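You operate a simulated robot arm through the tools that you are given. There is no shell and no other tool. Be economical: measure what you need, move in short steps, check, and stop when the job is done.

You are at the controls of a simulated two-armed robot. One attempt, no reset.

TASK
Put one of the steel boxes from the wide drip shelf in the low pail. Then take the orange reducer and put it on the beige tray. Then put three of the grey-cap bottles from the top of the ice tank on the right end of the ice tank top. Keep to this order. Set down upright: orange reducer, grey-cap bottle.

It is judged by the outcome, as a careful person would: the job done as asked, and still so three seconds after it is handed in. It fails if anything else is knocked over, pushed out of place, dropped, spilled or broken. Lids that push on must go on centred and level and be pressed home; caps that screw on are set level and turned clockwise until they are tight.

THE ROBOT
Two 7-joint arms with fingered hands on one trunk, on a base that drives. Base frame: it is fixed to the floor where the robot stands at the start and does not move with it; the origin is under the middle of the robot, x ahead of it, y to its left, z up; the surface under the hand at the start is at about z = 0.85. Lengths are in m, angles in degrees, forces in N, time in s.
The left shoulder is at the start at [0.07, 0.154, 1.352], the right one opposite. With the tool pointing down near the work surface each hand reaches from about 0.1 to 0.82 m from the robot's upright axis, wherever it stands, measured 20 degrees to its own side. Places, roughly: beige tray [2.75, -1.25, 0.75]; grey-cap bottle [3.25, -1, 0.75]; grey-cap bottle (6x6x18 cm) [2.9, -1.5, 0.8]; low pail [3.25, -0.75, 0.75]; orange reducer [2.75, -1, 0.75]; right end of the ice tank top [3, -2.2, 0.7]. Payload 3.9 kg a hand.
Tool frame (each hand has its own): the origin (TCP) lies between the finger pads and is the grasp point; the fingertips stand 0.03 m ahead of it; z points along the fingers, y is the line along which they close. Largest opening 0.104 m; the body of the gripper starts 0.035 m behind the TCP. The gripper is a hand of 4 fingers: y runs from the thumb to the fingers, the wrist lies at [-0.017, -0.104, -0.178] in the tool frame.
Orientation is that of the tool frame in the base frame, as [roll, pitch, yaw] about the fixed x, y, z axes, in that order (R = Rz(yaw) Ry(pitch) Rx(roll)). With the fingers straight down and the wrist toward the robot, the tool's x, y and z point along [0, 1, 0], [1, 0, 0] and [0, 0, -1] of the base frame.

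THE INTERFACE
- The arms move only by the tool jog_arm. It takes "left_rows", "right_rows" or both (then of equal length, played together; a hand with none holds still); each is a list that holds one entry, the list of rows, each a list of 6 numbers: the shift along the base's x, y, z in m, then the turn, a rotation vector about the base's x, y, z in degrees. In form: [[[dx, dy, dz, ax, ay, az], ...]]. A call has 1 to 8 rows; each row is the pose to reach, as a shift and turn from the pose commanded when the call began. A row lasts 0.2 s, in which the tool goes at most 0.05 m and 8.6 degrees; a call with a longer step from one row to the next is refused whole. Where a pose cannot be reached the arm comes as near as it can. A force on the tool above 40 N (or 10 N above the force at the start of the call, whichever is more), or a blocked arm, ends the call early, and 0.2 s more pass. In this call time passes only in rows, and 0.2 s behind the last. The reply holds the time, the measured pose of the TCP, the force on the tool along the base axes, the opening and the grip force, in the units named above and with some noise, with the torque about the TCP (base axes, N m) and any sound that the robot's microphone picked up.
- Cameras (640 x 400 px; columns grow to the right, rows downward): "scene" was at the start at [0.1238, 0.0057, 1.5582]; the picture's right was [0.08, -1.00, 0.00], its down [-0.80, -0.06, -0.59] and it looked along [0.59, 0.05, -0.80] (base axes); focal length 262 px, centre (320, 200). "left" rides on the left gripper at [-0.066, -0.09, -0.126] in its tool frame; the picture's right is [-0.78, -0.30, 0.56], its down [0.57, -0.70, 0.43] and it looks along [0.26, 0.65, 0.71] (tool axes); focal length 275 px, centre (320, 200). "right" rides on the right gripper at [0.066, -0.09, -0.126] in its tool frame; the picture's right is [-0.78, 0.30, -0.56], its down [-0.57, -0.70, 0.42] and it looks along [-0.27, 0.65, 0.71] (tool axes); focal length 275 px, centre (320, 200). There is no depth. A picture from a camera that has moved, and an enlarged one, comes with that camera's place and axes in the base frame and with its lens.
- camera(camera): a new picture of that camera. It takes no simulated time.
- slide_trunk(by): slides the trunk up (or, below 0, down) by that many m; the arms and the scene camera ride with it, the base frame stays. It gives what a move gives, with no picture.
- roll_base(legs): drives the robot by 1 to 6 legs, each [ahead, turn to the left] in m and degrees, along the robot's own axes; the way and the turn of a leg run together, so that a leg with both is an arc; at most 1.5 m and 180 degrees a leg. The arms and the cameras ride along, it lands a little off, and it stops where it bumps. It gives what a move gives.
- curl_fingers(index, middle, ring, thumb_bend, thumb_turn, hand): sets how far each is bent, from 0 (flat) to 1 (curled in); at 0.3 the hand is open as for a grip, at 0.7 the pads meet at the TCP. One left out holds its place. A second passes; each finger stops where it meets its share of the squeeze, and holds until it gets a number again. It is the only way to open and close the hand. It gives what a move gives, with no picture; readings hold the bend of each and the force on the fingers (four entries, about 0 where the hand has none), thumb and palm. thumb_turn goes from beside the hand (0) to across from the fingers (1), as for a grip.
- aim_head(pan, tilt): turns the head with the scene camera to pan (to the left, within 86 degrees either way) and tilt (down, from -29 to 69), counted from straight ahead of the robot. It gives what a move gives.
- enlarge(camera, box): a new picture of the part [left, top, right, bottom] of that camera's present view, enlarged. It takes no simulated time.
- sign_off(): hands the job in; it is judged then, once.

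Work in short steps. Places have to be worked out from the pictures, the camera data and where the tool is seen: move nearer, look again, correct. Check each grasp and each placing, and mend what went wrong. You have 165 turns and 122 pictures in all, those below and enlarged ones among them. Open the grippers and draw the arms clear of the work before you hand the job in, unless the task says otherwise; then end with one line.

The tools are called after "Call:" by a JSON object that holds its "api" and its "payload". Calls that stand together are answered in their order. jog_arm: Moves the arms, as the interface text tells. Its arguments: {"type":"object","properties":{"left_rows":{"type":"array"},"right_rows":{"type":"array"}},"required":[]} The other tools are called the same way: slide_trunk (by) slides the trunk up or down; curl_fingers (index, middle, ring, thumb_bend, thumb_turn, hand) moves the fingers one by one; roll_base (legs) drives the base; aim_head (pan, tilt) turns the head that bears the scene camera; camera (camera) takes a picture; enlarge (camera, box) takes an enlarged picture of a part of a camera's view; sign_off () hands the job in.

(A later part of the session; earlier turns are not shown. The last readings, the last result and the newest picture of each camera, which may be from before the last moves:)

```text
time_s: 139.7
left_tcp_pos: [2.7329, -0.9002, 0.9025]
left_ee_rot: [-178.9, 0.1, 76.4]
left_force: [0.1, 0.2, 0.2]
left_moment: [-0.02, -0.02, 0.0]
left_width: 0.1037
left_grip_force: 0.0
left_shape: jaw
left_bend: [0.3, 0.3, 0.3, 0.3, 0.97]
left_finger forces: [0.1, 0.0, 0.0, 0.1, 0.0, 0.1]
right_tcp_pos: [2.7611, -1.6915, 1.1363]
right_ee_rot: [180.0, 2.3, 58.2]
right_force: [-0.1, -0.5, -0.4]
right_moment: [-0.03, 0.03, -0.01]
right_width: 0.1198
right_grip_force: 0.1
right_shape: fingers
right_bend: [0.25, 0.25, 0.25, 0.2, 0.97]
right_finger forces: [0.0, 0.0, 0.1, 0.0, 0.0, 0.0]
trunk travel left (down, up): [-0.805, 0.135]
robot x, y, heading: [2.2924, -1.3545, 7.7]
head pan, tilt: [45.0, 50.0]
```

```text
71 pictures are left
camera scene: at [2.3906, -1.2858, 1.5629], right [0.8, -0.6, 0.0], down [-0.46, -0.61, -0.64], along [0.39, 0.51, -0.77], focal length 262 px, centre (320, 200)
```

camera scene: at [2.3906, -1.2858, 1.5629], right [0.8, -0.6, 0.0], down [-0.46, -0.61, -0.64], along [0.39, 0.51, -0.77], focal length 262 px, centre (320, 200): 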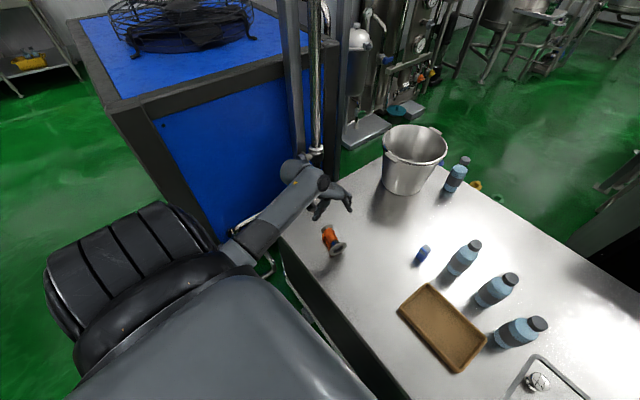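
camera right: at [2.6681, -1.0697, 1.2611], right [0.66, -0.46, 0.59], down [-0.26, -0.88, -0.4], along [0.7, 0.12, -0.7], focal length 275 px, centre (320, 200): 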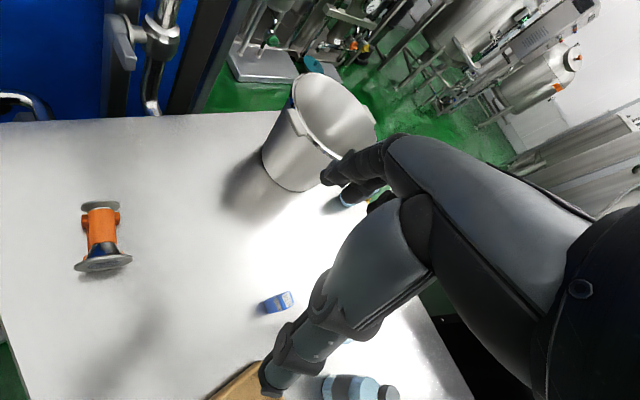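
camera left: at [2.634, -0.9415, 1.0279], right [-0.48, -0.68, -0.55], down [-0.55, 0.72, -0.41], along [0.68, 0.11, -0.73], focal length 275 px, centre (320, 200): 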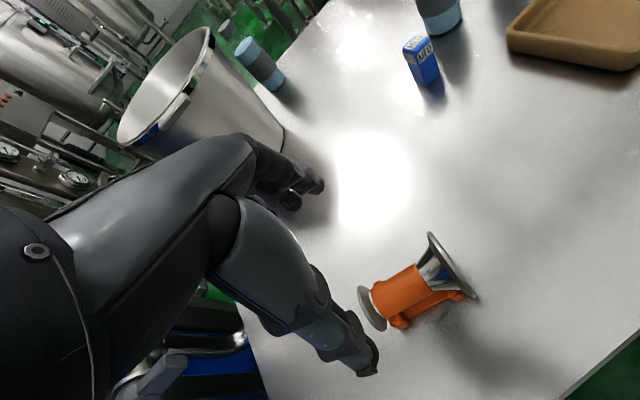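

The hand is centred over the sleeve: thumb at x≈2.67, fingers at ≈2.79. Lower in stages to TCP z≈0.738.

Call:
{"api": "jog_arm", "payload": {"left_rows": [[[0.002, 0.008, -0.04, 0, 0, 0], [0.002, 0.008, -0.08, 0, 0, 0], [0.002, 0.008, -0.115, 0, 0, 0], [0.002, 0.008, -0.14, 0, 0, 0]]]}}

Call:
{"api": "camera", "payload": {"camera": "left"}}

Call:
{"api": "enlarge", "payload": {"camera": "scene", "box": [260, 150, 420, 270]}}

```text
time_s: 140.7
left_tcp_pos: [2.7364, -0.8878, 0.76]
left_ee_rot: [-179.0, 0.1, 76.4]
left_force: [0.3, 0.2, 0.3]
left_moment: [-0.01, -0.01, 0.02]
left_width: 0.1038
left_grip_force: 0.1
left_shape: jaw
left_bend: [0.3, 0.3, 0.3, 0.3, 0.97]
left_finger forces: [0.0, 0.0, 0.1, 0.0, 0.0, 0.1]
right_tcp_pos: [2.7613, -1.6905, 1.1375]
right_ee_rot: [180.0, 2.3, 58.2]
right_force: [0.3, -0.5, 0.0]
right_moment: [-0.02, -0.02, -0.02]
right_width: 0.1196
right_grip_force: 0.0
right_shape: fingers
right_bend: [0.25, 0.25, 0.25, 0.2, 0.97]
right_finger forces: [0.1, 0.0, 0.0, 0.1, 0.1, 0.0]
trunk travel left (down, up): [-0.805, 0.135]
robot x, y, heading: [2.2942, -1.3561, 7.8]
head pan, tilt: [45.0, 50.0]
```

```text
70 pictures are left
camera left: at [2.637, -0.9319, 0.8866], right [-0.48, -0.68, -0.55], down [-0.55, 0.72, -0.41], along [0.68, 0.11, -0.73], focal length 275 px, centre (320, 200)
```

left: 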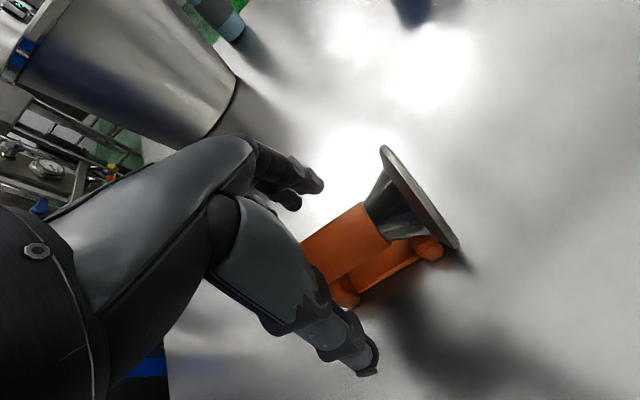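

```text
3.33 times, centred on (340, 210) of scene
camera zoom: at [2.3913, -1.2843, 1.5628], right [0.8, -0.6, 0.0], down [-0.46, -0.61, -0.64], along [0.39, 0.51, -0.77], focal length 872 px, centre (253, 167)
```

zoom: 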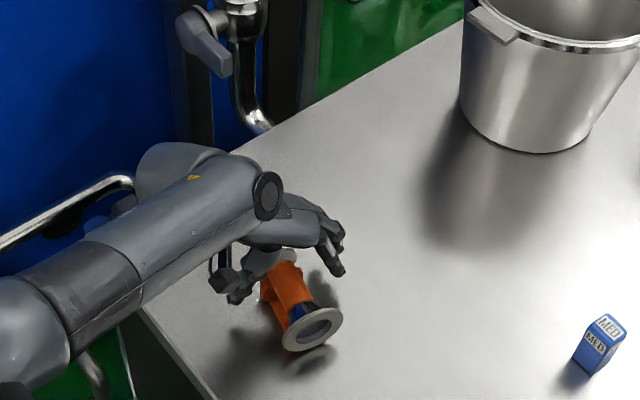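

Well straddled. Lower 2 cm more, then close gently.

Call:
{"api": "jog_arm", "payload": {"left_rows": [[[0, -0.003, -0.012, 0, 0, 0], [0, -0.003, -0.022, 0, 0, 0]]]}}

Call:
{"api": "curl_fingers", "payload": {"hand": "left", "index": 0.47, "middle": 0.47, "ring": 0.47, "thumb_bend": 0.47}}

Call:
{"api": "camera", "payload": {"camera": "left"}}

```text
time_s: 141.3
left_tcp_pos: [2.7385, -0.8905, 0.7382]
left_ee_rot: [-178.8, 0.1, 76.4]
left_force: [-0.9, -1.0, 0.1]
left_moment: [-0.01, -0.03, 0.01]
left_width: 0.1038
left_grip_force: 0.1
left_shape: jaw
left_bend: [0.3, 0.3, 0.3, 0.3, 0.97]
left_finger forces: [0.0, 0.1, 0.1, 0.1, 0.0, 0.0]
right_tcp_pos: [2.7615, -1.6916, 1.1363]
right_ee_rot: [-180.0, 2.3, 58.1]
right_force: [0.4, -1.1, 0.6]
right_moment: [-0.01, 0.03, 0.04]
right_width: 0.1197
right_grip_force: 0.0
right_shape: fingers
right_bend: [0.25, 0.25, 0.25, 0.2, 0.97]
right_finger forces: [0.0, 0.1, 0.1, 0.1, 0.0, 0.1]
trunk travel left (down, up): [-0.805, 0.135]
robot x, y, heading: [2.2937, -1.3533, 7.6]
head pan, tilt: [45.0, 50.0]
```

```text
time_s: 142.3
left_tcp_pos: [2.7374, -0.8914, 0.7381]
left_ee_rot: [-178.9, 0.1, 76.4]
left_force: [-0.3, 0.9, -0.3]
left_moment: [0.0, -0.02, 0.04]
left_width: 0.0622
left_grip_force: 0.0
left_shape: fingers
left_bend: [0.47, 0.47, 0.47, 0.47, 0.97]
left_finger forces: [0.0, 0.0, 0.0, 0.0, 0.0, 0.0]
right_tcp_pos: [2.7618, -1.6925, 1.1366]
right_ee_rot: [-179.9, 2.3, 58.3]
right_force: [-1.0, 0.1, -0.4]
right_moment: [0.02, -0.02, -0.02]
right_width: 0.1197
right_grip_force: 0.0
right_shape: fingers
right_bend: [0.25, 0.25, 0.25, 0.2, 0.97]
right_finger forces: [0.0, 0.1, 0.1, 0.0, 0.0, 0.1]
trunk travel left (down, up): [-0.805, 0.135]
robot x, y, heading: [2.2955, -1.3542, 7.6]
head pan, tilt: [45.0, 50.0]
```

```text
68 pictures are left
camera left: at [2.6376, -0.936, 0.8655], right [-0.48, -0.68, -0.55], down [-0.55, 0.72, -0.41], along [0.68, 0.11, -0.73], focal length 275 px, centre (320, 200)
```

left: 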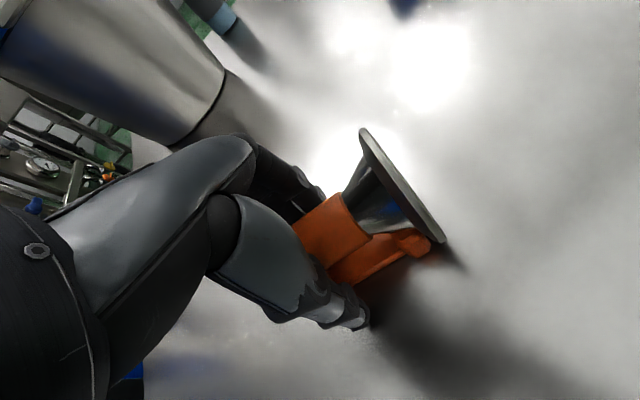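

No contact yet at 62 mm; close further.

Call:
{"api": "curl_fingers", "payload": {"hand": "left", "index": 0.6, "middle": 0.6, "ring": 0.6, "thumb_bend": 0.6}}

Call:
{"api": "camera", "payload": {"camera": "left"}}

```text
time_s: 143.3
left_tcp_pos: [2.7368, -0.8918, 0.7379]
left_ee_rot: [-179.0, 0.1, 76.3]
left_force: [0.2, 0.9, -0.5]
left_moment: [-0.01, -0.09, -0.05]
left_width: 0.0322
left_grip_force: 4.0
left_shape: fingers
left_bend: [0.6, 0.56, 0.6, 0.57, 0.97]
left_finger forces: [0.0, 3.8, 0.1, 0.0, 3.7, 0.0]
right_tcp_pos: [2.7613, -1.692, 1.1362]
right_ee_rot: [-180.0, 2.3, 58.1]
right_force: [-0.5, 0.6, 0.0]
right_moment: [-0.01, -0.01, 0.0]
right_width: 0.12
right_grip_force: 0.1
right_shape: fingers
right_bend: [0.25, 0.25, 0.25, 0.2, 0.97]
right_finger forces: [0.0, 0.1, 0.1, 0.0, 0.0, 0.0]
trunk travel left (down, up): [-0.805, 0.135]
robot x, y, heading: [2.2951, -1.352, 7.8]
head pan, tilt: [45.0, 50.0]
```

```text
67 pictures are left
camera left: at [2.6376, -0.9359, 0.8655], right [-0.48, -0.68, -0.55], down [-0.55, 0.72, -0.41], along [0.68, 0.11, -0.73], focal length 275 px, centre (320, 200)
```

left: 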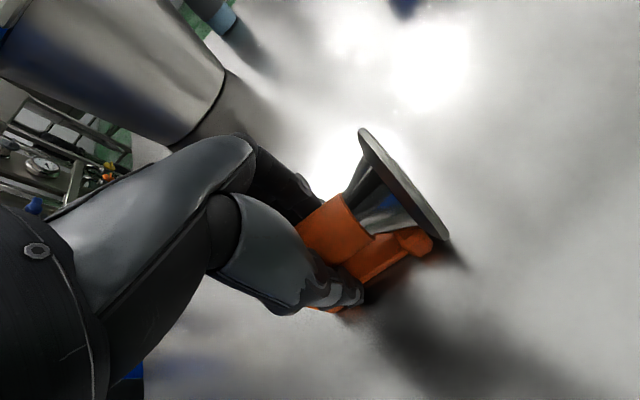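

Middle finger and thumb have the sleeve. Close the rest to firm the grip.

Call:
{"api": "curl_fingers", "payload": {"hand": "left", "index": 0.8, "middle": 0.8, "ring": 0.8, "thumb_bend": 0.75}}

Call:
{"api": "camera", "payload": {"camera": "left"}}

```text
time_s: 144.3
left_tcp_pos: [2.7382, -0.8918, 0.7383]
left_ee_rot: [-178.9, 0.1, 76.4]
left_force: [-1.0, -0.1, -2.9]
left_moment: [-0.01, 0.05, -0.01]
left_width: 0.0202
left_grip_force: 29.0
left_shape: fingers
left_bend: [0.73, 0.57, 0.72, 0.62, 0.92]
left_finger forces: [11.9, 11.3, 8.4, 0.1, 27.5, 0.0]
right_tcp_pos: [2.7606, -1.6915, 1.1372]
right_ee_rot: [180.0, 2.3, 58.1]
right_force: [0.0, -0.7, 0.4]
right_moment: [-0.01, 0.02, -0.02]
right_width: 0.1199
right_grip_force: 0.2
right_shape: fingers
right_bend: [0.25, 0.25, 0.25, 0.2, 0.97]
right_finger forces: [0.1, 0.1, 0.1, 0.1, 0.1, 0.1]
trunk travel left (down, up): [-0.805, 0.135]
robot x, y, heading: [2.2949, -1.3528, 7.9]
head pan, tilt: [45.0, 50.0]
```

```text
66 pictures are left
camera left: at [2.6376, -0.9358, 0.8653], right [-0.48, -0.68, -0.55], down [-0.56, 0.72, -0.41], along [0.68, 0.11, -0.73], focal length 275 px, centre (320, 200)
```

left: 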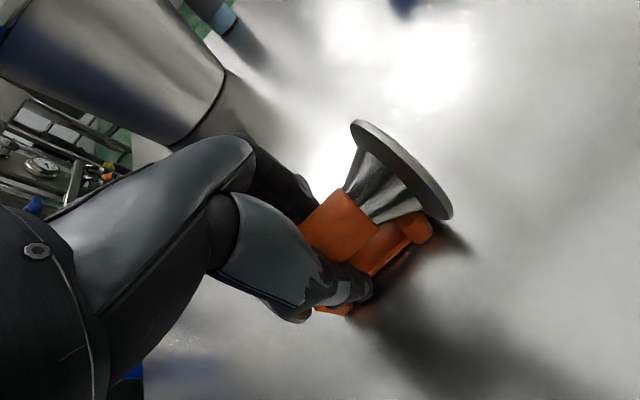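

It has shifted slightly in the grip but is held by all fingers at 29 N. Lift 5 cm and inspect its attitude.

Call:
{"api": "jog_arm", "payload": {"left_rows": [[[0, 0, 0.02, 0, 0, 0], [0, 0, 0.04, 0, 0, 0], [0, 0, 0.06, 0, 0, 0]]]}}

Call:
{"api": "camera", "payload": {"camera": "left"}}

Call:
{"api": "enlarge", "payload": {"camera": "scene", "box": [260, 150, 420, 270]}}

```text
time_s: 145.1
left_tcp_pos: [2.736, -0.8939, 0.7965]
left_ee_rot: [-178.9, 0.1, 76.4]
left_force: [-0.8, 0.4, -4.4]
left_moment: [0.08, -0.06, 0.01]
left_width: 0.0206
left_grip_force: 29.6
left_shape: fingers
left_bend: [0.73, 0.57, 0.72, 0.62, 0.92]
left_finger forces: [12.2, 11.6, 7.7, 0.0, 27.4, 0.0]
right_tcp_pos: [2.7607, -1.6907, 1.1381]
right_ee_rot: [-179.9, 2.2, 58.2]
right_force: [-1.0, 1.0, 0.0]
right_moment: [-0.03, -0.01, 0.01]
right_width: 0.12
right_grip_force: 0.0
right_shape: fingers
right_bend: [0.25, 0.25, 0.25, 0.2, 0.97]
right_finger forces: [0.1, 0.1, 0.0, 0.0, 0.1, 0.1]
trunk travel left (down, up): [-0.805, 0.135]
robot x, y, heading: [2.2965, -1.3542, 7.8]
head pan, tilt: [45.0, 50.0]
```

```text
65 pictures are left
camera left: at [2.6365, -0.9371, 0.9253], right [-0.48, -0.68, -0.55], down [-0.56, 0.72, -0.41], along [0.68, 0.11, -0.73], focal length 275 px, centre (320, 200)
```

left: 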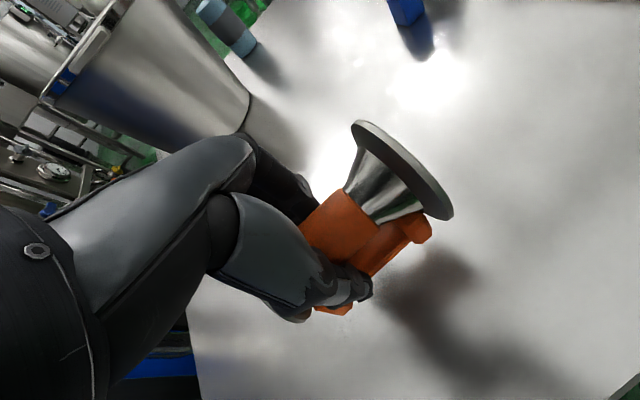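

```text
3.33 times, centred on (340, 210) of scene
camera zoom: at [2.3909, -1.2847, 1.5628], right [0.8, -0.6, 0.0], down [-0.46, -0.61, -0.64], along [0.39, 0.51, -0.77], focal length 872 px, centre (253, 167)
```

zoom: 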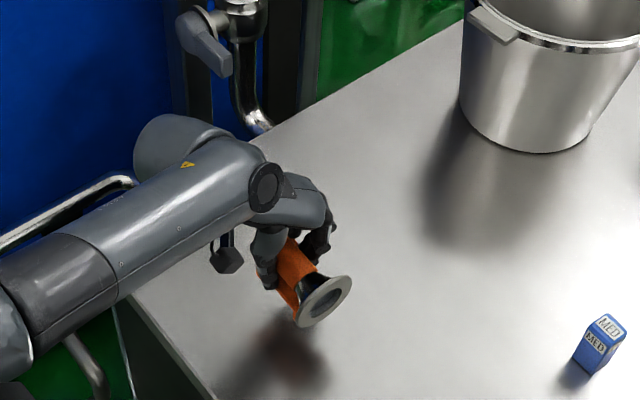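

Held clear of the tank. I'll zoom more closely to judge how tilted it is in the hand.

Call:
{"api": "enlarge", "payload": {"camera": "scene", "box": [310, 200, 358, 230]}}

Call:
{"api": "enlarge", "payload": {"camera": "left", "box": [280, 100, 480, 330]}}

```text
13.33 times, centred on (334, 215) of scene
camera zoom: at [2.3909, -1.2847, 1.5628], right [0.8, -0.6, 0.0], down [-0.46, -0.61, -0.64], along [0.39, 0.51, -0.77], focal length 3486 px, centre (133, 0)
```

zoom: 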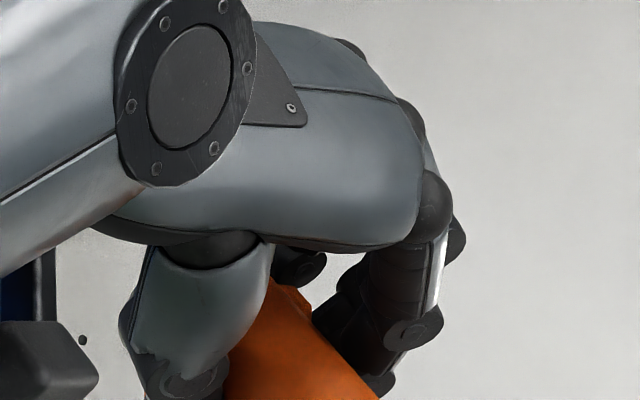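

```text
1.74 times, centred on (380, 215) of left
camera zoom: at [2.6365, -0.9371, 0.9253], right [-0.48, -0.68, -0.55], down [-0.56, 0.72, -0.41], along [0.68, 0.11, -0.73], focal length 479 px, centre (216, 174)
```

zoom: 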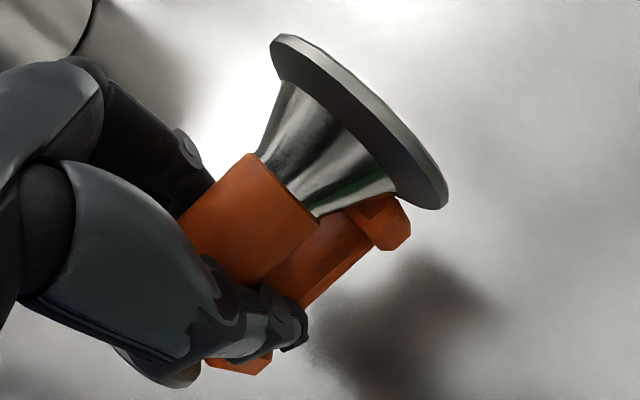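

The back face of the big flange shows, so it only yawed ~13° in the grip and stays level. Tray spans x 2.75–2.905, y −1.225…−1.43. I'll raise and carry it over toward the tray centre.

Call:
{"api": "jog_arm", "payload": {"left_rows": [[[0, -0.02, 0.04, 0, 0, 0], [0.008, -0.06, 0.055, 0, 0, 0], [0.018, -0.105, 0.06, 0, 0, 0], [0.028, -0.15, 0.06, 0, 0, 0], [0.038, -0.195, 0.06, 0, 0, 0], [0.048, -0.24, 0.06, 0, 0, 0], [0.058, -0.285, 0.06, 0, 0, 0], [0.068, -0.33, 0.06, 0, 0, 0]]]}}

Call:
{"api": "aim_head", "payload": {"pan": 10, "tilt": 60}}

Call:
{"api": "camera", "payload": {"camera": "scene"}}

Call:
{"api": "camera", "payload": {"camera": "left"}}

```text
time_s: 146.9
left_tcp_pos: [2.8072, -1.2221, 0.8565]
left_ee_rot: [-178.8, -0.1, 76.4]
left_force: [-0.7, 0.1, -4.0]
left_moment: [0.1, 0.01, -0.03]
left_width: 0.0203
left_grip_force: 28.6
left_shape: fingers
left_bend: [0.73, 0.57, 0.72, 0.62, 0.92]
left_finger forces: [12.3, 11.6, 7.5, 0.1, 27.1, 0.0]
right_tcp_pos: [2.7616, -1.6944, 1.1361]
right_ee_rot: [-179.9, 2.2, 58.2]
right_force: [-0.1, -0.2, -0.1]
right_moment: [0.02, 0.03, 0.01]
right_width: 0.1198
right_grip_force: 0.0
right_shape: fingers
right_bend: [0.25, 0.25, 0.25, 0.2, 0.97]
right_finger forces: [0.0, 0.1, 0.0, 0.0, 0.1, 0.1]
trunk travel left (down, up): [-0.805, 0.135]
robot x, y, heading: [2.2945, -1.3515, 7.8]
head pan, tilt: [45.0, 50.0]
```

```text
time_s: 147.9
left_tcp_pos: [2.8067, -1.22, 0.8575]
left_ee_rot: [-178.9, 0.1, 76.4]
left_force: [-0.4, -0.6, -3.5]
left_moment: [0.1, -0.05, -0.03]
left_width: 0.0204
left_grip_force: 28.8
left_shape: fingers
left_bend: [0.73, 0.57, 0.72, 0.62, 0.92]
left_finger forces: [12.1, 11.5, 7.5, 0.0, 27.2, 0.0]
right_tcp_pos: [2.7611, -1.6917, 1.1374]
right_ee_rot: [-179.9, 2.2, 58.3]
right_force: [-0.1, -0.7, 0.1]
right_moment: [0.0, -0.01, 0.01]
right_width: 0.1199
right_grip_force: 0.1
right_shape: fingers
right_bend: [0.25, 0.25, 0.25, 0.2, 0.97]
right_finger forces: [0.1, 0.0, 0.1, 0.1, 0.0, 0.0]
trunk travel left (down, up): [-0.805, 0.135]
robot x, y, heading: [2.2941, -1.3513, 7.4]
head pan, tilt: [10.0, 60.0]
```

```text
61 pictures are left
camera scene: at [2.4082, -1.326, 1.5502], right [0.31, -0.95, 0.0], down [-0.82, -0.27, -0.5], along [0.48, 0.15, -0.87], focal length 262 px, centre (320, 200)
```

scene: 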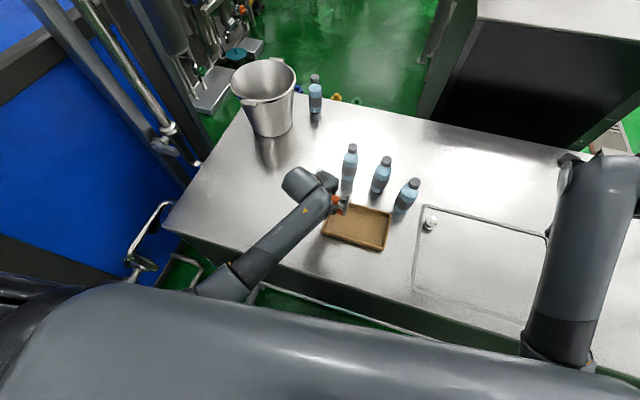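

```text
60 pictures are left
camera left: at [2.7065, -1.2647, 0.9844], right [-0.48, -0.68, -0.55], down [-0.56, 0.72, -0.41], along [0.68, 0.11, -0.73], focal length 275 px, centre (320, 200)
```

left: 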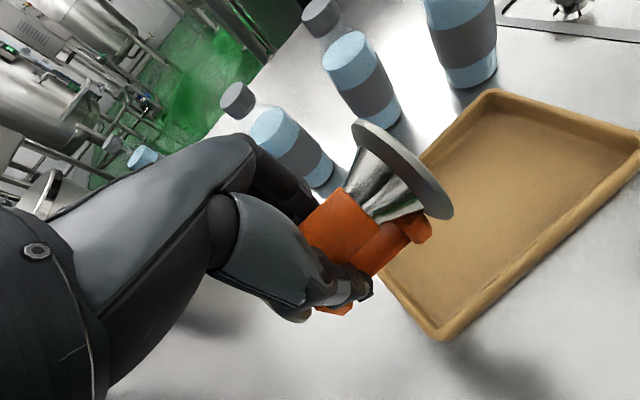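

Tray centre confirmed at ≈(2.825, -1.33). Move over it and lower to just above contact.

Call:
{"api": "jog_arm", "payload": {"left_rows": [[[0.008, -0.045, 0, 0, 0, 0], [0.018, -0.093, 0, 0, 0, 0], [0.018, -0.095, -0.035, 0, 0, 0], [0.018, -0.095, -0.07, 0, 0, 0], [0.018, -0.095, -0.09, 0, 0, 0]]]}}

Call:
{"api": "camera", "payload": {"camera": "left"}}

Call:
{"api": "enlarge", "payload": {"camera": "scene", "box": [270, 130, 430, 260]}}

```text
time_s: 149.1
left_tcp_pos: [2.8175, -1.3098, 0.7629]
left_ee_rot: [-178.2, -0.5, 76.5]
left_force: [-0.4, -0.4, -4.2]
left_moment: [0.05, -0.07, -0.02]
left_width: 0.0201
left_grip_force: 29.5
left_shape: fingers
left_bend: [0.73, 0.57, 0.72, 0.62, 0.92]
left_finger forces: [12.4, 11.6, 7.4, 0.1, 26.9, 0.0]
right_tcp_pos: [2.7627, -1.6919, 1.137]
right_ee_rot: [-179.9, 2.3, 58.2]
right_force: [-0.1, 0.1, 1.0]
right_moment: [0.02, -0.04, -0.01]
right_width: 0.1197
right_grip_force: 0.0
right_shape: fingers
right_bend: [0.25, 0.25, 0.25, 0.2, 0.97]
right_finger forces: [0.0, 0.0, 0.1, 0.0, 0.0, 0.0]
trunk travel left (down, up): [-0.805, 0.135]
robot x, y, heading: [2.2963, -1.3518, 7.8]
head pan, tilt: [10.0, 60.0]
```

```text
59 pictures are left
camera left: at [2.7197, -1.3555, 0.8892], right [-0.48, -0.68, -0.55], down [-0.56, 0.73, -0.4], along [0.67, 0.12, -0.73], focal length 275 px, centre (320, 200)
```

left: 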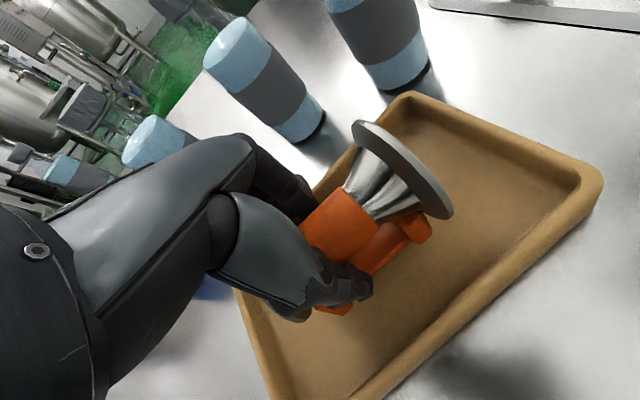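

```text
3.08 times, centred on (350, 195) of scene
camera zoom: at [2.4086, -1.3267, 1.5502], right [0.31, -0.95, 0.0], down [-0.82, -0.26, -0.5], along [0.48, 0.15, -0.87], focal length 805 px, centre (228, 215)
```

zoom: 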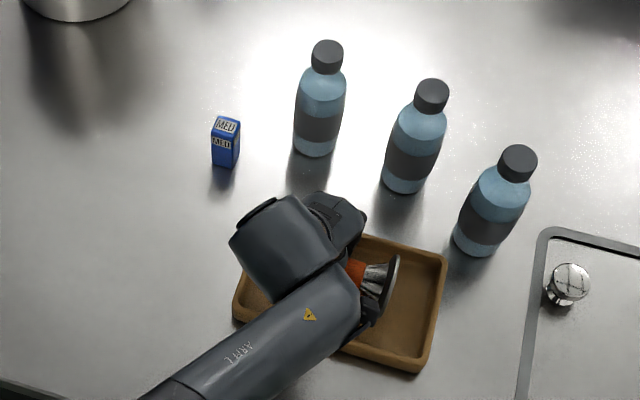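

Centred in the tray. Lower in small steps until contact.

Call:
{"api": "jog_arm", "payload": {"left_rows": [[[0, -0.003, -0.006, 0, 0, 0], [0, -0.003, -0.01, 0, 0, 0], [0, -0.003, -0.014, 0, 0, 0]]]}}

```text
time_s: 150.1
left_tcp_pos: [2.8137, -1.2928, 0.7388]
left_ee_rot: [-177.7, -1.7, 77.1]
left_force: [-2.6, -4.2, 13.6]
left_moment: [-0.2, 0.43, 0.07]
left_width: 0.0168
left_grip_force: 30.0
left_shape: fingers
left_bend: [0.74, 0.57, 0.72, 0.65, 0.91]
left_finger forces: [8.7, 10.3, 7.7, 0.1, 33.7, 0.0]
right_tcp_pos: [2.7599, -1.693, 1.1387]
right_ee_rot: [179.9, 2.2, 58.1]
right_force: [0.2, 0.7, 0.0]
right_moment: [-0.01, 0.0, 0.06]
right_width: 0.1197
right_grip_force: 0.1
right_shape: fingers
right_bend: [0.25, 0.25, 0.25, 0.2, 0.97]
right_finger forces: [0.0, 0.0, 0.0, 0.0, 0.0, 0.0]
trunk travel left (down, up): [-0.805, 0.135]
robot x, y, heading: [2.2938, -1.3513, 7.8]
head pan, tilt: [10.0, 60.0]
stopped in row 3 (left hand): the arm was blocked; the commanded pose is now the measured one
```

Contact made (13.6 N), with some sideways drift. Let me look before relieving.

Call:
{"api": "camera", "payload": {"camera": "left"}}

Call:
{"api": "enlarge", "payload": {"camera": "scene", "box": [270, 130, 430, 260]}}

```text
57 pictures are left
camera left: at [2.715, -1.3414, 0.8659], right [-0.48, -0.67, -0.57], down [-0.57, 0.73, -0.38], along [0.67, 0.14, -0.73], focal length 275 px, centre (320, 200)
```

left: 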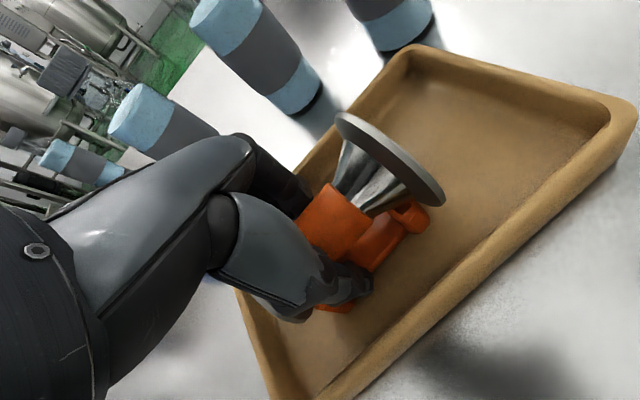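

```text
3.08 times, centred on (350, 195) of scene
camera zoom: at [2.4056, -1.3272, 1.5506], right [0.3, -0.95, 0.0], down [-0.82, -0.26, -0.5], along [0.48, 0.15, -0.87], focal length 805 px, centre (228, 215)
```

zoom: 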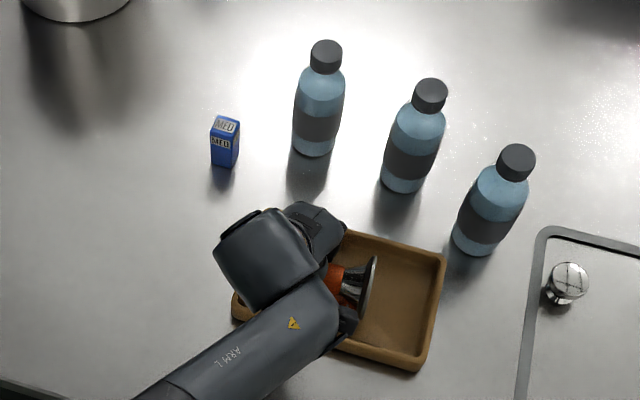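

The piece sits in the tray's left half, pressed a little. I'll lift 2 cm, shift 2 cm toward the middle and see if the arm tracks.

Call:
{"api": "jog_arm", "payload": {"left_rows": [[[0, 0, 0.012, -1, 0.8, 0], [0, -0.004, 0.02, -2.2, 1.7, -0.7], [0.003, -0.02, 0.02, -2.2, 1.7, -0.7]]]}}

Call:
{"api": "camera", "payload": {"camera": "left"}}

```text
time_s: 150.9
left_tcp_pos: [2.8082, -1.2949, 0.7446]
left_ee_rot: [-175.1, -0.2, 76.8]
left_force: [-0.5, 0.4, -2.8]
left_moment: [0.09, -0.04, -0.02]
left_width: 0.0177
left_grip_force: 30.6
left_shape: fingers
left_bend: [0.74, 0.57, 0.73, 0.64, 0.91]
left_finger forces: [11.9, 11.9, 6.5, 0.0, 30.2, 0.0]
right_tcp_pos: [2.7623, -1.6916, 1.1371]
right_ee_rot: [-179.9, 2.3, 58.1]
right_force: [-0.6, 0.3, 0.1]
right_moment: [0.0, 0.0, 0.01]
right_width: 0.1199
right_grip_force: 0.0
right_shape: fingers
right_bend: [0.25, 0.25, 0.25, 0.2, 0.97]
right_finger forces: [0.1, 0.1, 0.0, 0.1, 0.1, 0.1]
trunk travel left (down, up): [-0.805, 0.135]
robot x, y, heading: [2.2926, -1.3555, 7.5]
head pan, tilt: [10.0, 60.0]
```

```text
55 pictures are left
camera left: at [2.7161, -1.3413, 0.8768], right [-0.51, -0.67, -0.53], down [-0.58, 0.73, -0.36], along [0.63, 0.13, -0.77], focal length 275 px, centre (320, 200)
```

left: 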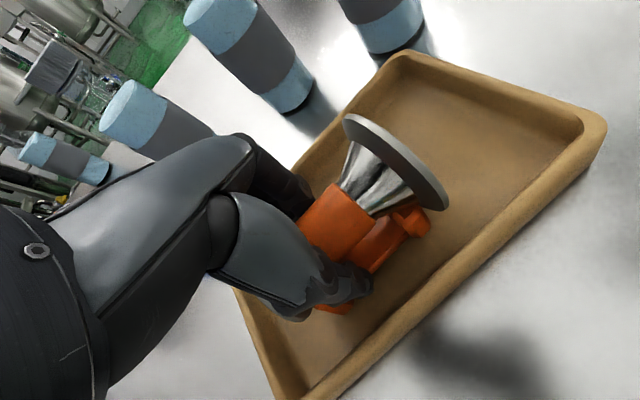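

The left arm is near a joint limit on this inward side. I'll raise with the trunk, turn the base right 10° so the target lies more to the left arm's side, then reposition.

Call:
{"api": "slide_trunk", "payload": {"by": 0.08}}

Call:
{"api": "roll_base", "payload": {"legs": [[0, -11]]}}

Call:
{"api": "jog_arm", "payload": {"left_rows": [[[0, 0.02, 0, 0, 0, 3], [0.002, 0.04, 0, 0, 0, 6]]]}}

Call:
{"api": "camera", "payload": {"camera": "left"}}

```text
time_s: 152.1
left_tcp_pos: [2.8098, -1.2935, 0.8254]
left_ee_rot: [-175.4, -0.3, 76.9]
left_force: [0.0, -0.5, -4.4]
left_moment: [0.08, -0.07, -0.02]
left_width: 0.0177
left_grip_force: 30.3
left_shape: fingers
left_bend: [0.74, 0.57, 0.73, 0.64, 0.91]
left_finger forces: [11.9, 11.9, 6.6, 0.0, 30.2, 0.0]
right_tcp_pos: [2.7609, -1.6919, 1.2169]
right_ee_rot: [-179.9, 2.3, 58.1]
right_force: [0.4, -0.1, 0.5]
right_moment: [-0.04, -0.04, 0.01]
right_width: 0.1198
right_grip_force: 0.1
right_shape: fingers
right_bend: [0.25, 0.25, 0.25, 0.2, 0.97]
right_finger forces: [0.0, 0.0, 0.0, 0.0, 0.0, 0.0]
trunk travel left (down, up): [-0.885, 0.055]
robot x, y, heading: [2.2956, -1.3535, 7.7]
head pan, tilt: [10.0, 60.0]
```

```text
time_s: 153.2
left_tcp_pos: [2.8144, -1.3939, 0.8293]
left_ee_rot: [-175.5, -0.3, 65.5]
left_force: [-0.5, 0.3, -3.5]
left_moment: [0.12, -0.04, 0.01]
left_width: 0.0174
left_grip_force: 30.2
left_shape: fingers
left_bend: [0.74, 0.57, 0.73, 0.64, 0.91]
left_finger forces: [11.9, 11.8, 6.5, 0.0, 29.8, 0.1]
right_tcp_pos: [2.6866, -1.7764, 1.2169]
right_ee_rot: [179.9, 2.3, 46.9]
right_force: [0.2, 0.3, -0.4]
right_moment: [0.0, 0.0, 0.0]
right_width: 0.1198
right_grip_force: 0.0
right_shape: fingers
right_bend: [0.25, 0.25, 0.25, 0.2, 0.97]
right_finger forces: [0.0, 0.0, 0.0, 0.0, 0.0, 0.0]
trunk travel left (down, up): [-0.885, 0.055]
robot x, y, heading: [2.2915, -1.3532, -3.5]
head pan, tilt: [10.0, 60.0]
```

```text
time_s: 153.8
left_tcp_pos: [2.8145, -1.353, 0.828]
left_ee_rot: [-175.5, -0.4, 71.7]
left_force: [0.5, 0.6, -4.0]
left_moment: [0.06, -0.05, 0.01]
left_width: 0.0175
left_grip_force: 29.8
left_shape: fingers
left_bend: [0.74, 0.57, 0.73, 0.64, 0.91]
left_finger forces: [11.9, 11.7, 6.5, 0.0, 29.7, 0.1]
right_tcp_pos: [2.6868, -1.7746, 1.2173]
right_ee_rot: [-179.9, 2.4, 46.9]
right_force: [-0.1, 0.4, 0.3]
right_moment: [0.02, 0.01, -0.01]
right_width: 0.1199
right_grip_force: 0.0
right_shape: fingers
right_bend: [0.25, 0.25, 0.25, 0.2, 0.97]
right_finger forces: [0.0, 0.0, 0.0, 0.0, 0.0, 0.0]
trunk travel left (down, up): [-0.885, 0.055]
robot x, y, heading: [2.2927, -1.3547, -3.5]
head pan, tilt: [10.0, 60.0]
```

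```text
54 pictures are left
camera left: at [2.7187, -1.3917, 0.9588], right [-0.56, -0.63, -0.54], down [-0.51, 0.78, -0.36], along [0.65, 0.07, -0.76], focal length 275 px, centre (320, 200)
```

left: 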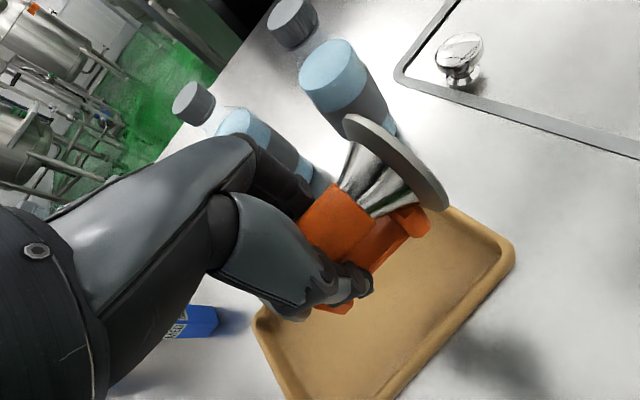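

Now adjust to the tray middle (y −1.318), level the hand, and lower most of the way.

Call:
{"api": "jog_arm", "payload": {"left_rows": [[[0.005, 0.018, 0, -0.7, -2.1, 2], [0.01, 0.035, 0, -1.4, -4.3, 4], [0.01, 0.035, -0.03, -1.4, -4.3, 4], [0.01, 0.035, -0.062, -1.4, -4.3, 4]]]}}

Call:
{"api": "camera", "payload": {"camera": "left"}}

```text
time_s: 154.8
left_tcp_pos: [2.8226, -1.3033, 0.7587]
left_ee_rot: [-179.3, -1.2, 76.0]
left_force: [1.2, -0.1, -3.2]
left_moment: [0.15, 0.01, -0.01]
left_width: 0.0177
left_grip_force: 28.8
left_shape: fingers
left_bend: [0.74, 0.57, 0.73, 0.64, 0.91]
left_finger forces: [11.6, 11.6, 6.5, 0.0, 27.9, 0.1]
right_tcp_pos: [2.688, -1.7759, 1.2169]
right_ee_rot: [-179.9, 2.4, 46.9]
right_force: [-0.2, 0.4, 0.3]
right_moment: [-0.01, 0.03, -0.01]
right_width: 0.1197
right_grip_force: 0.0
right_shape: fingers
right_bend: [0.25, 0.25, 0.25, 0.2, 0.97]
right_finger forces: [0.0, 0.1, 0.0, 0.0, 0.0, 0.1]
trunk travel left (down, up): [-0.885, 0.055]
robot x, y, heading: [2.2962, -1.3507, -3.2]
head pan, tilt: [10.0, 60.0]
```

```text
53 pictures are left
camera left: at [2.7212, -1.35, 0.8843], right [-0.48, -0.67, -0.57], down [-0.55, 0.73, -0.4], along [0.69, 0.12, -0.72], focal length 275 px, centre (320, 200)
```

left: 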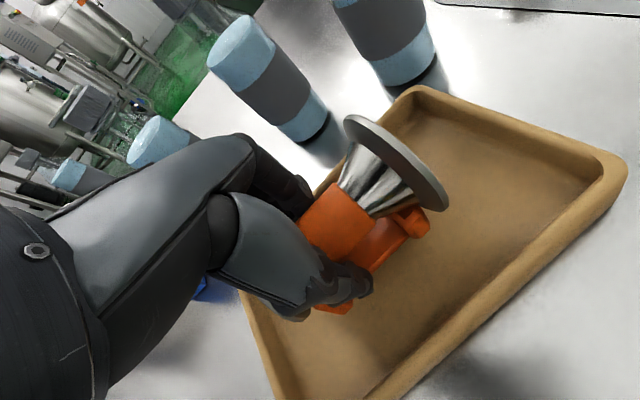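

The arm is nearly straight because the trunk is too high for this low surface. I'll lift the hand 0.2 m and lower the trunk 0.2 m to give it working room.

Call:
{"api": "jog_arm", "payload": {"left_rows": [[[0, 0, 0.04, 0, 0, 0], [0, -0.005, 0.08, 0, 0, 0], [0, -0.01, 0.12, 0, 0, 0], [0, -0.012, 0.16, 0, 0, 0], [0, -0.013, 0.2, 0, 0, 0]]]}}

Call:
{"api": "slide_trunk", "payload": {"by": -0.19}}

Call:
{"api": "camera", "payload": {"camera": "left"}}

```text
time_s: 156.0
left_tcp_pos: [2.8329, -1.31, 0.9646]
left_ee_rot: [179.9, -2.8, 75.8]
left_force: [-0.2, -0.4, -2.8]
left_moment: [0.08, -0.03, 0.0]
left_width: 0.0173
left_grip_force: 28.8
left_shape: fingers
left_bend: [0.74, 0.57, 0.73, 0.64, 0.92]
left_finger forces: [11.9, 11.5, 5.9, 0.0, 28.1, 0.1]
right_tcp_pos: [2.6869, -1.7766, 1.217]
right_ee_rot: [180.0, 2.3, 47.0]
right_force: [0.5, 0.6, 0.9]
right_moment: [0.02, 0.01, -0.03]
right_width: 0.1197
right_grip_force: 0.1
right_shape: fingers
right_bend: [0.25, 0.25, 0.25, 0.2, 0.97]
right_finger forces: [0.1, 0.0, 0.1, 0.1, 0.1, 0.0]
trunk travel left (down, up): [-0.885, 0.055]
robot x, y, heading: [2.2906, -1.3512, -3.2]
head pan, tilt: [10.0, 60.0]
```

```text
time_s: 158.1
left_tcp_pos: [2.8299, -1.3099, 0.7681]
left_ee_rot: [-179.7, -2.8, 75.7]
left_force: [-0.2, 0.1, -3.8]
left_moment: [0.08, 0.02, 0.01]
left_width: 0.0176
left_grip_force: 29.4
left_shape: fingers
left_bend: [0.74, 0.57, 0.73, 0.64, 0.92]
left_finger forces: [11.9, 11.6, 6.0, 0.1, 28.2, 0.0]
right_tcp_pos: [2.6859, -1.7772, 1.028]
right_ee_rot: [179.9, 2.3, 47.0]
right_force: [0.2, -0.2, -0.2]
right_moment: [0.0, 0.03, -0.01]
right_width: 0.1197
right_grip_force: 0.0
right_shape: fingers
right_bend: [0.25, 0.25, 0.25, 0.2, 0.97]
right_finger forces: [0.1, 0.0, 0.0, 0.1, 0.0, 0.0]
trunk travel left (down, up): [-0.695, 0.245]
robot x, y, heading: [2.2932, -1.3515, -3.3]
head pan, tilt: [10.0, 60.0]
```

```text
52 pictures are left
camera left: at [2.7261, -1.3589, 0.8915], right [-0.48, -0.65, -0.59], down [-0.54, 0.75, -0.39], along [0.7, 0.13, -0.7], focal length 275 px, centre (320, 200)
```

left: 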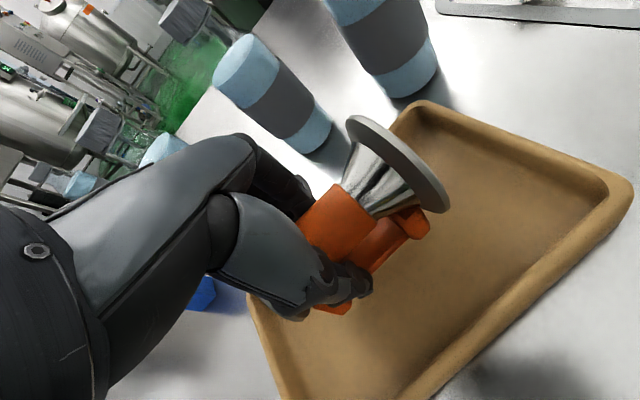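

Now level the hand and lower gently in small steps to contact.

Call:
{"api": "jog_arm", "payload": {"left_rows": [[[-0.004, -0.006, -0.006, -2.7, 0.7, 0.5], [-0.005, -0.008, -0.012, -2.7, 0.7, 0.5], [-0.005, -0.008, -0.017, -2.7, 0.7, 0.5]]]}}

Call:
{"api": "camera", "payload": {"camera": "left"}}

```text
time_s: 158.9
left_tcp_pos: [2.8261, -1.3173, 0.7514]
left_ee_rot: [-179.7, -0.1, 76.3]
left_force: [0.9, 0.2, -2.4]
left_moment: [0.11, -0.04, 0.0]
left_width: 0.0174
left_grip_force: 28.8
left_shape: fingers
left_bend: [0.74, 0.57, 0.73, 0.64, 0.92]
left_finger forces: [12.0, 11.6, 6.1, 0.0, 28.2, 0.0]
right_tcp_pos: [2.6853, -1.7761, 1.0266]
right_ee_rot: [-179.9, 2.3, 46.9]
right_force: [-0.7, 0.9, 0.5]
right_moment: [0.0, -0.02, 0.04]
right_width: 0.1196
right_grip_force: 0.1
right_shape: fingers
right_bend: [0.25, 0.25, 0.25, 0.2, 0.97]
right_finger forces: [0.0, 0.0, 0.1, 0.1, 0.1, 0.1]
trunk travel left (down, up): [-0.695, 0.245]
robot x, y, heading: [2.2955, -1.3511, -3.2]
head pan, tilt: [10.0, 60.0]
```

```text
51 pictures are left
camera left: at [2.724, -1.361, 0.8772], right [-0.47, -0.68, -0.56], down [-0.55, 0.72, -0.42], along [0.69, 0.1, -0.72], focal length 275 px, centre (320, 200)
```

left: 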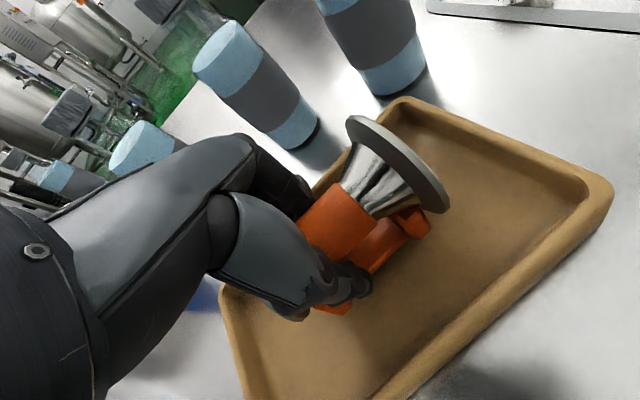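

Tracking well now. Continue down in 3 mm steps.

Call:
{"api": "jog_arm", "payload": {"left_rows": [[[0, 0, -0.003, 0, 0, 0], [0, 0, -0.006, 0, 0, 0], [0, 0, -0.009, 0, 0, 0], [0, 0, -0.012, 0, 0, 0]]]}}

Call:
{"api": "camera", "payload": {"camera": "left"}}

```text
time_s: 159.9
left_tcp_pos: [2.8222, -1.3221, 0.7398]
left_ee_rot: [-179.8, 0.4, 76.1]
left_force: [3.3, 3.0, 12.7]
left_moment: [-0.07, 0.35, 0.0]
left_width: 0.0168
left_grip_force: 31.2
left_shape: fingers
left_bend: [0.74, 0.57, 0.73, 0.65, 0.92]
left_finger forces: [10.4, 12.2, 8.5, 0.0, 31.3, 0.0]
right_tcp_pos: [2.6844, -1.7764, 1.0292]
right_ee_rot: [-180.0, 2.3, 46.9]
right_force: [0.6, 0.1, 0.0]
right_moment: [0.02, -0.01, -0.01]
right_width: 0.1196
right_grip_force: 0.1
right_shape: fingers
right_bend: [0.25, 0.25, 0.25, 0.2, 0.97]
right_finger forces: [0.0, 0.0, 0.0, 0.0, 0.0, 0.0]
trunk travel left (down, up): [-0.695, 0.245]
robot x, y, heading: [2.2976, -1.3532, -3.5]
head pan, tilt: [10.0, 60.0]
```

```text
50 pictures are left
camera left: at [2.7201, -1.364, 0.8658], right [-0.48, -0.68, -0.55], down [-0.55, 0.72, -0.43], along [0.69, 0.1, -0.72], focal length 275 px, centre (320, 200)
```

left: 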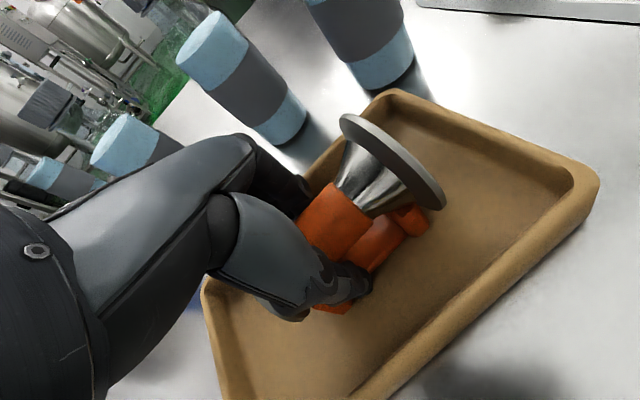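

Contact with 12.7 N. Relieve 2 mm and open gently in two stages.

Call:
{"api": "jog_arm", "payload": {"left_rows": [[[0, 0, 0.003, 0, 0, 0]]]}}

Call:
{"api": "curl_fingers", "payload": {"hand": "left", "index": 0.55, "middle": 0.52, "ring": 0.55, "thumb_bend": 0.56}}

Call:
{"api": "camera", "payload": {"camera": "left"}}

```text
time_s: 160.3
left_tcp_pos: [2.8219, -1.3212, 0.7402]
left_ee_rot: [-179.4, 0.4, 76.1]
left_force: [0.7, 0.9, 1.2]
left_moment: [-0.05, 0.09, -0.05]
left_width: 0.017
left_grip_force: 30.4
left_shape: fingers
left_bend: [0.74, 0.57, 0.73, 0.64, 0.92]
left_finger forces: [10.4, 11.5, 8.6, 0.0, 29.7, 0.0]
right_tcp_pos: [2.6866, -1.7765, 1.0273]
right_ee_rot: [-180.0, 2.3, 46.9]
right_force: [-0.6, 0.6, 0.6]
right_moment: [0.0, 0.02, -0.03]
right_width: 0.1198
right_grip_force: 0.1
right_shape: fingers
right_bend: [0.25, 0.25, 0.25, 0.2, 0.97]
right_finger forces: [0.0, 0.0, 0.0, 0.0, 0.0, 0.1]
trunk travel left (down, up): [-0.695, 0.245]
robot x, y, heading: [2.296, -1.3559, -3.4]
head pan, tilt: [10.0, 60.0]
```

```text
time_s: 161.3
left_tcp_pos: [2.8222, -1.3242, 0.7412]
left_ee_rot: [-179.6, 0.4, 76.1]
left_force: [-2.0, 0.5, 2.2]
left_moment: [0.04, -0.04, 0.0]
left_width: 0.0397
left_grip_force: 2.0
left_shape: fingers
left_bend: [0.55, 0.53, 0.55, 0.56, 0.97]
left_finger forces: [0.0, 2.6, 0.0, 0.0, 1.0, 0.0]
right_tcp_pos: [2.6855, -1.7763, 1.0273]
right_ee_rot: [-180.0, 2.3, 46.8]
right_force: [-0.2, 0.5, 0.2]
right_moment: [0.04, 0.0, 0.03]
right_width: 0.1201
right_grip_force: 0.1
right_shape: fingers
right_bend: [0.25, 0.25, 0.25, 0.2, 0.97]
right_finger forces: [0.1, 0.1, 0.0, 0.1, 0.0, 0.0]
trunk travel left (down, up): [-0.695, 0.245]
robot x, y, heading: [2.2922, -1.3581, -3.4]
head pan, tilt: [10.0, 60.0]
```

```text
49 pictures are left
camera left: at [2.7216, -1.3645, 0.868], right [-0.48, -0.68, -0.55], down [-0.55, 0.72, -0.42], along [0.69, 0.1, -0.72], focal length 275 px, centre (320, 200)
```

left: 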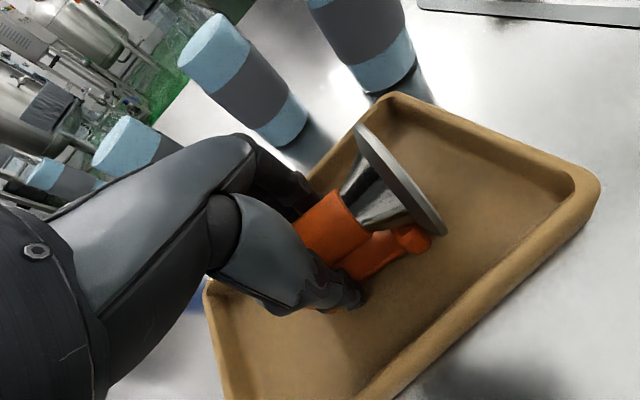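

It settled level on its saddle as in the original view. Open fully and lift straight up.

Call:
{"api": "curl_fingers", "payload": {"hand": "left", "index": 0.32, "middle": 0.32, "ring": 0.32, "thumb_bend": 0.32}}

Call:
{"api": "jog_arm", "payload": {"left_rows": [[[0, 0, 0.03, 0, 0, 0], [0, 0, 0.07, 0, 0, 0], [0, 0, 0.11, 0, 0, 0], [0, 0, 0.15, 0, 0, 0], [0, 0.03, 0.18, 0, 0, 0], [-0.03, 0.06, 0.2, 0, 0, 0], [-0.06, 0.1, 0.2, 0, 0, 0], [-0.09, 0.14, 0.2, 0, 0, 0]]]}}

Call:
{"api": "camera", "payload": {"camera": "scene"}}

```text
time_s: 162.3
left_tcp_pos: [2.8241, -1.3217, 0.741]
left_ee_rot: [-179.6, 0.5, 76.2]
left_force: [-0.9, 0.0, -0.1]
left_moment: [0.02, -0.13, 0.04]
left_width: 0.0894
left_grip_force: 7.3
left_shape: fingers
left_bend: [0.32, 0.36, 0.35, 0.39, 0.98]
left_finger forces: [0.0, 5.1, 2.1, 0.0, 6.6, 0.0]
right_tcp_pos: [2.6861, -1.7766, 1.0266]
right_ee_rot: [-180.0, 2.2, 46.9]
right_force: [-0.7, 0.2, -0.2]
right_moment: [-0.03, -0.01, 0.0]
right_width: 0.1199
right_grip_force: 0.0
right_shape: fingers
right_bend: [0.25, 0.25, 0.25, 0.2, 0.97]
right_finger forces: [0.0, 0.0, 0.0, 0.0, 0.0, 0.0]
trunk travel left (down, up): [-0.695, 0.245]
robot x, y, heading: [2.2965, -1.3543, -3.4]
head pan, tilt: [10.0, 60.0]
```

```text
time_s: 164.1
left_tcp_pos: [2.7312, -1.1991, 0.949]
left_ee_rot: [179.8, 2.7, 76.0]
left_force: [-0.8, -1.0, 0.8]
left_moment: [-0.04, -0.05, 0.01]
left_width: 0.0999
left_grip_force: 0.2
left_shape: fingers
left_bend: [0.32, 0.32, 0.32, 0.32, 0.97]
left_finger forces: [0.0, 0.0, 0.0, 0.0, 0.0, 0.0]
right_tcp_pos: [2.6854, -1.7758, 1.0286]
right_ee_rot: [179.9, 2.2, 46.9]
right_force: [0.7, -0.1, -0.3]
right_moment: [-0.02, -0.05, 0.05]
right_width: 0.1198
right_grip_force: 0.1
right_shape: fingers
right_bend: [0.25, 0.25, 0.25, 0.2, 0.97]
right_finger forces: [0.0, 0.1, 0.0, 0.0, 0.0, 0.0]
trunk travel left (down, up): [-0.695, 0.245]
robot x, y, heading: [2.294, -1.3548, -3.5]
head pan, tilt: [10.0, 60.0]
```

```text
48 pictures are left
camera scene: at [2.4097, -1.3468, 1.4404], right [0.12, -0.99, 0.0], down [-0.86, -0.1, -0.5], along [0.5, 0.06, -0.87], focal length 262 px, centre (320, 200)
```

scene: 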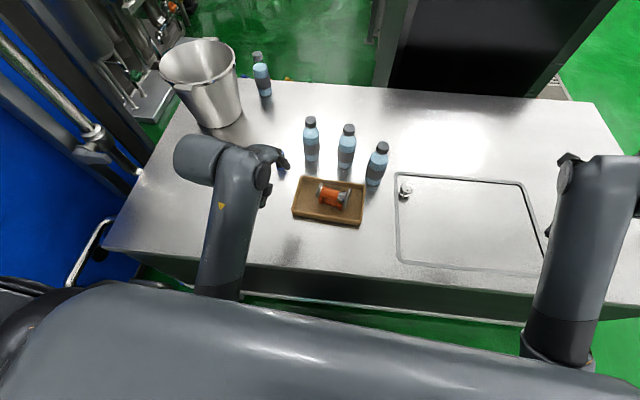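

The reducer is standing on the tray. Zoom to check it and the bottles' exact places and cap shape.

Call:
{"api": "enlarge", "payload": {"camera": "scene", "box": [280, 105, 424, 235]}}

```text
3.08 times, centred on (352, 170) of scene
camera zoom: at [2.4097, -1.3468, 1.4404], right [0.12, -0.99, 0.0], down [-0.86, -0.1, -0.5], along [0.5, 0.06, -0.87], focal length 805 px, centre (222, 292)
```

zoom: 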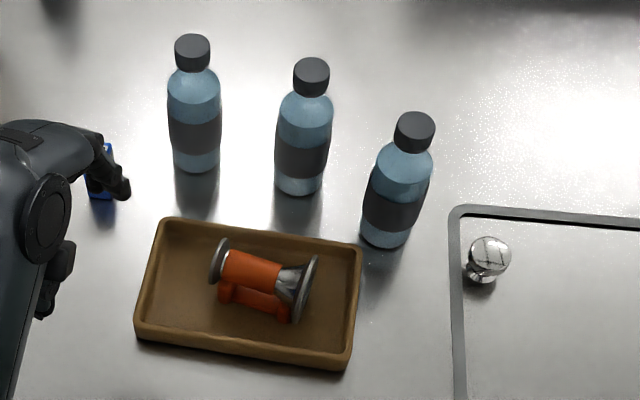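

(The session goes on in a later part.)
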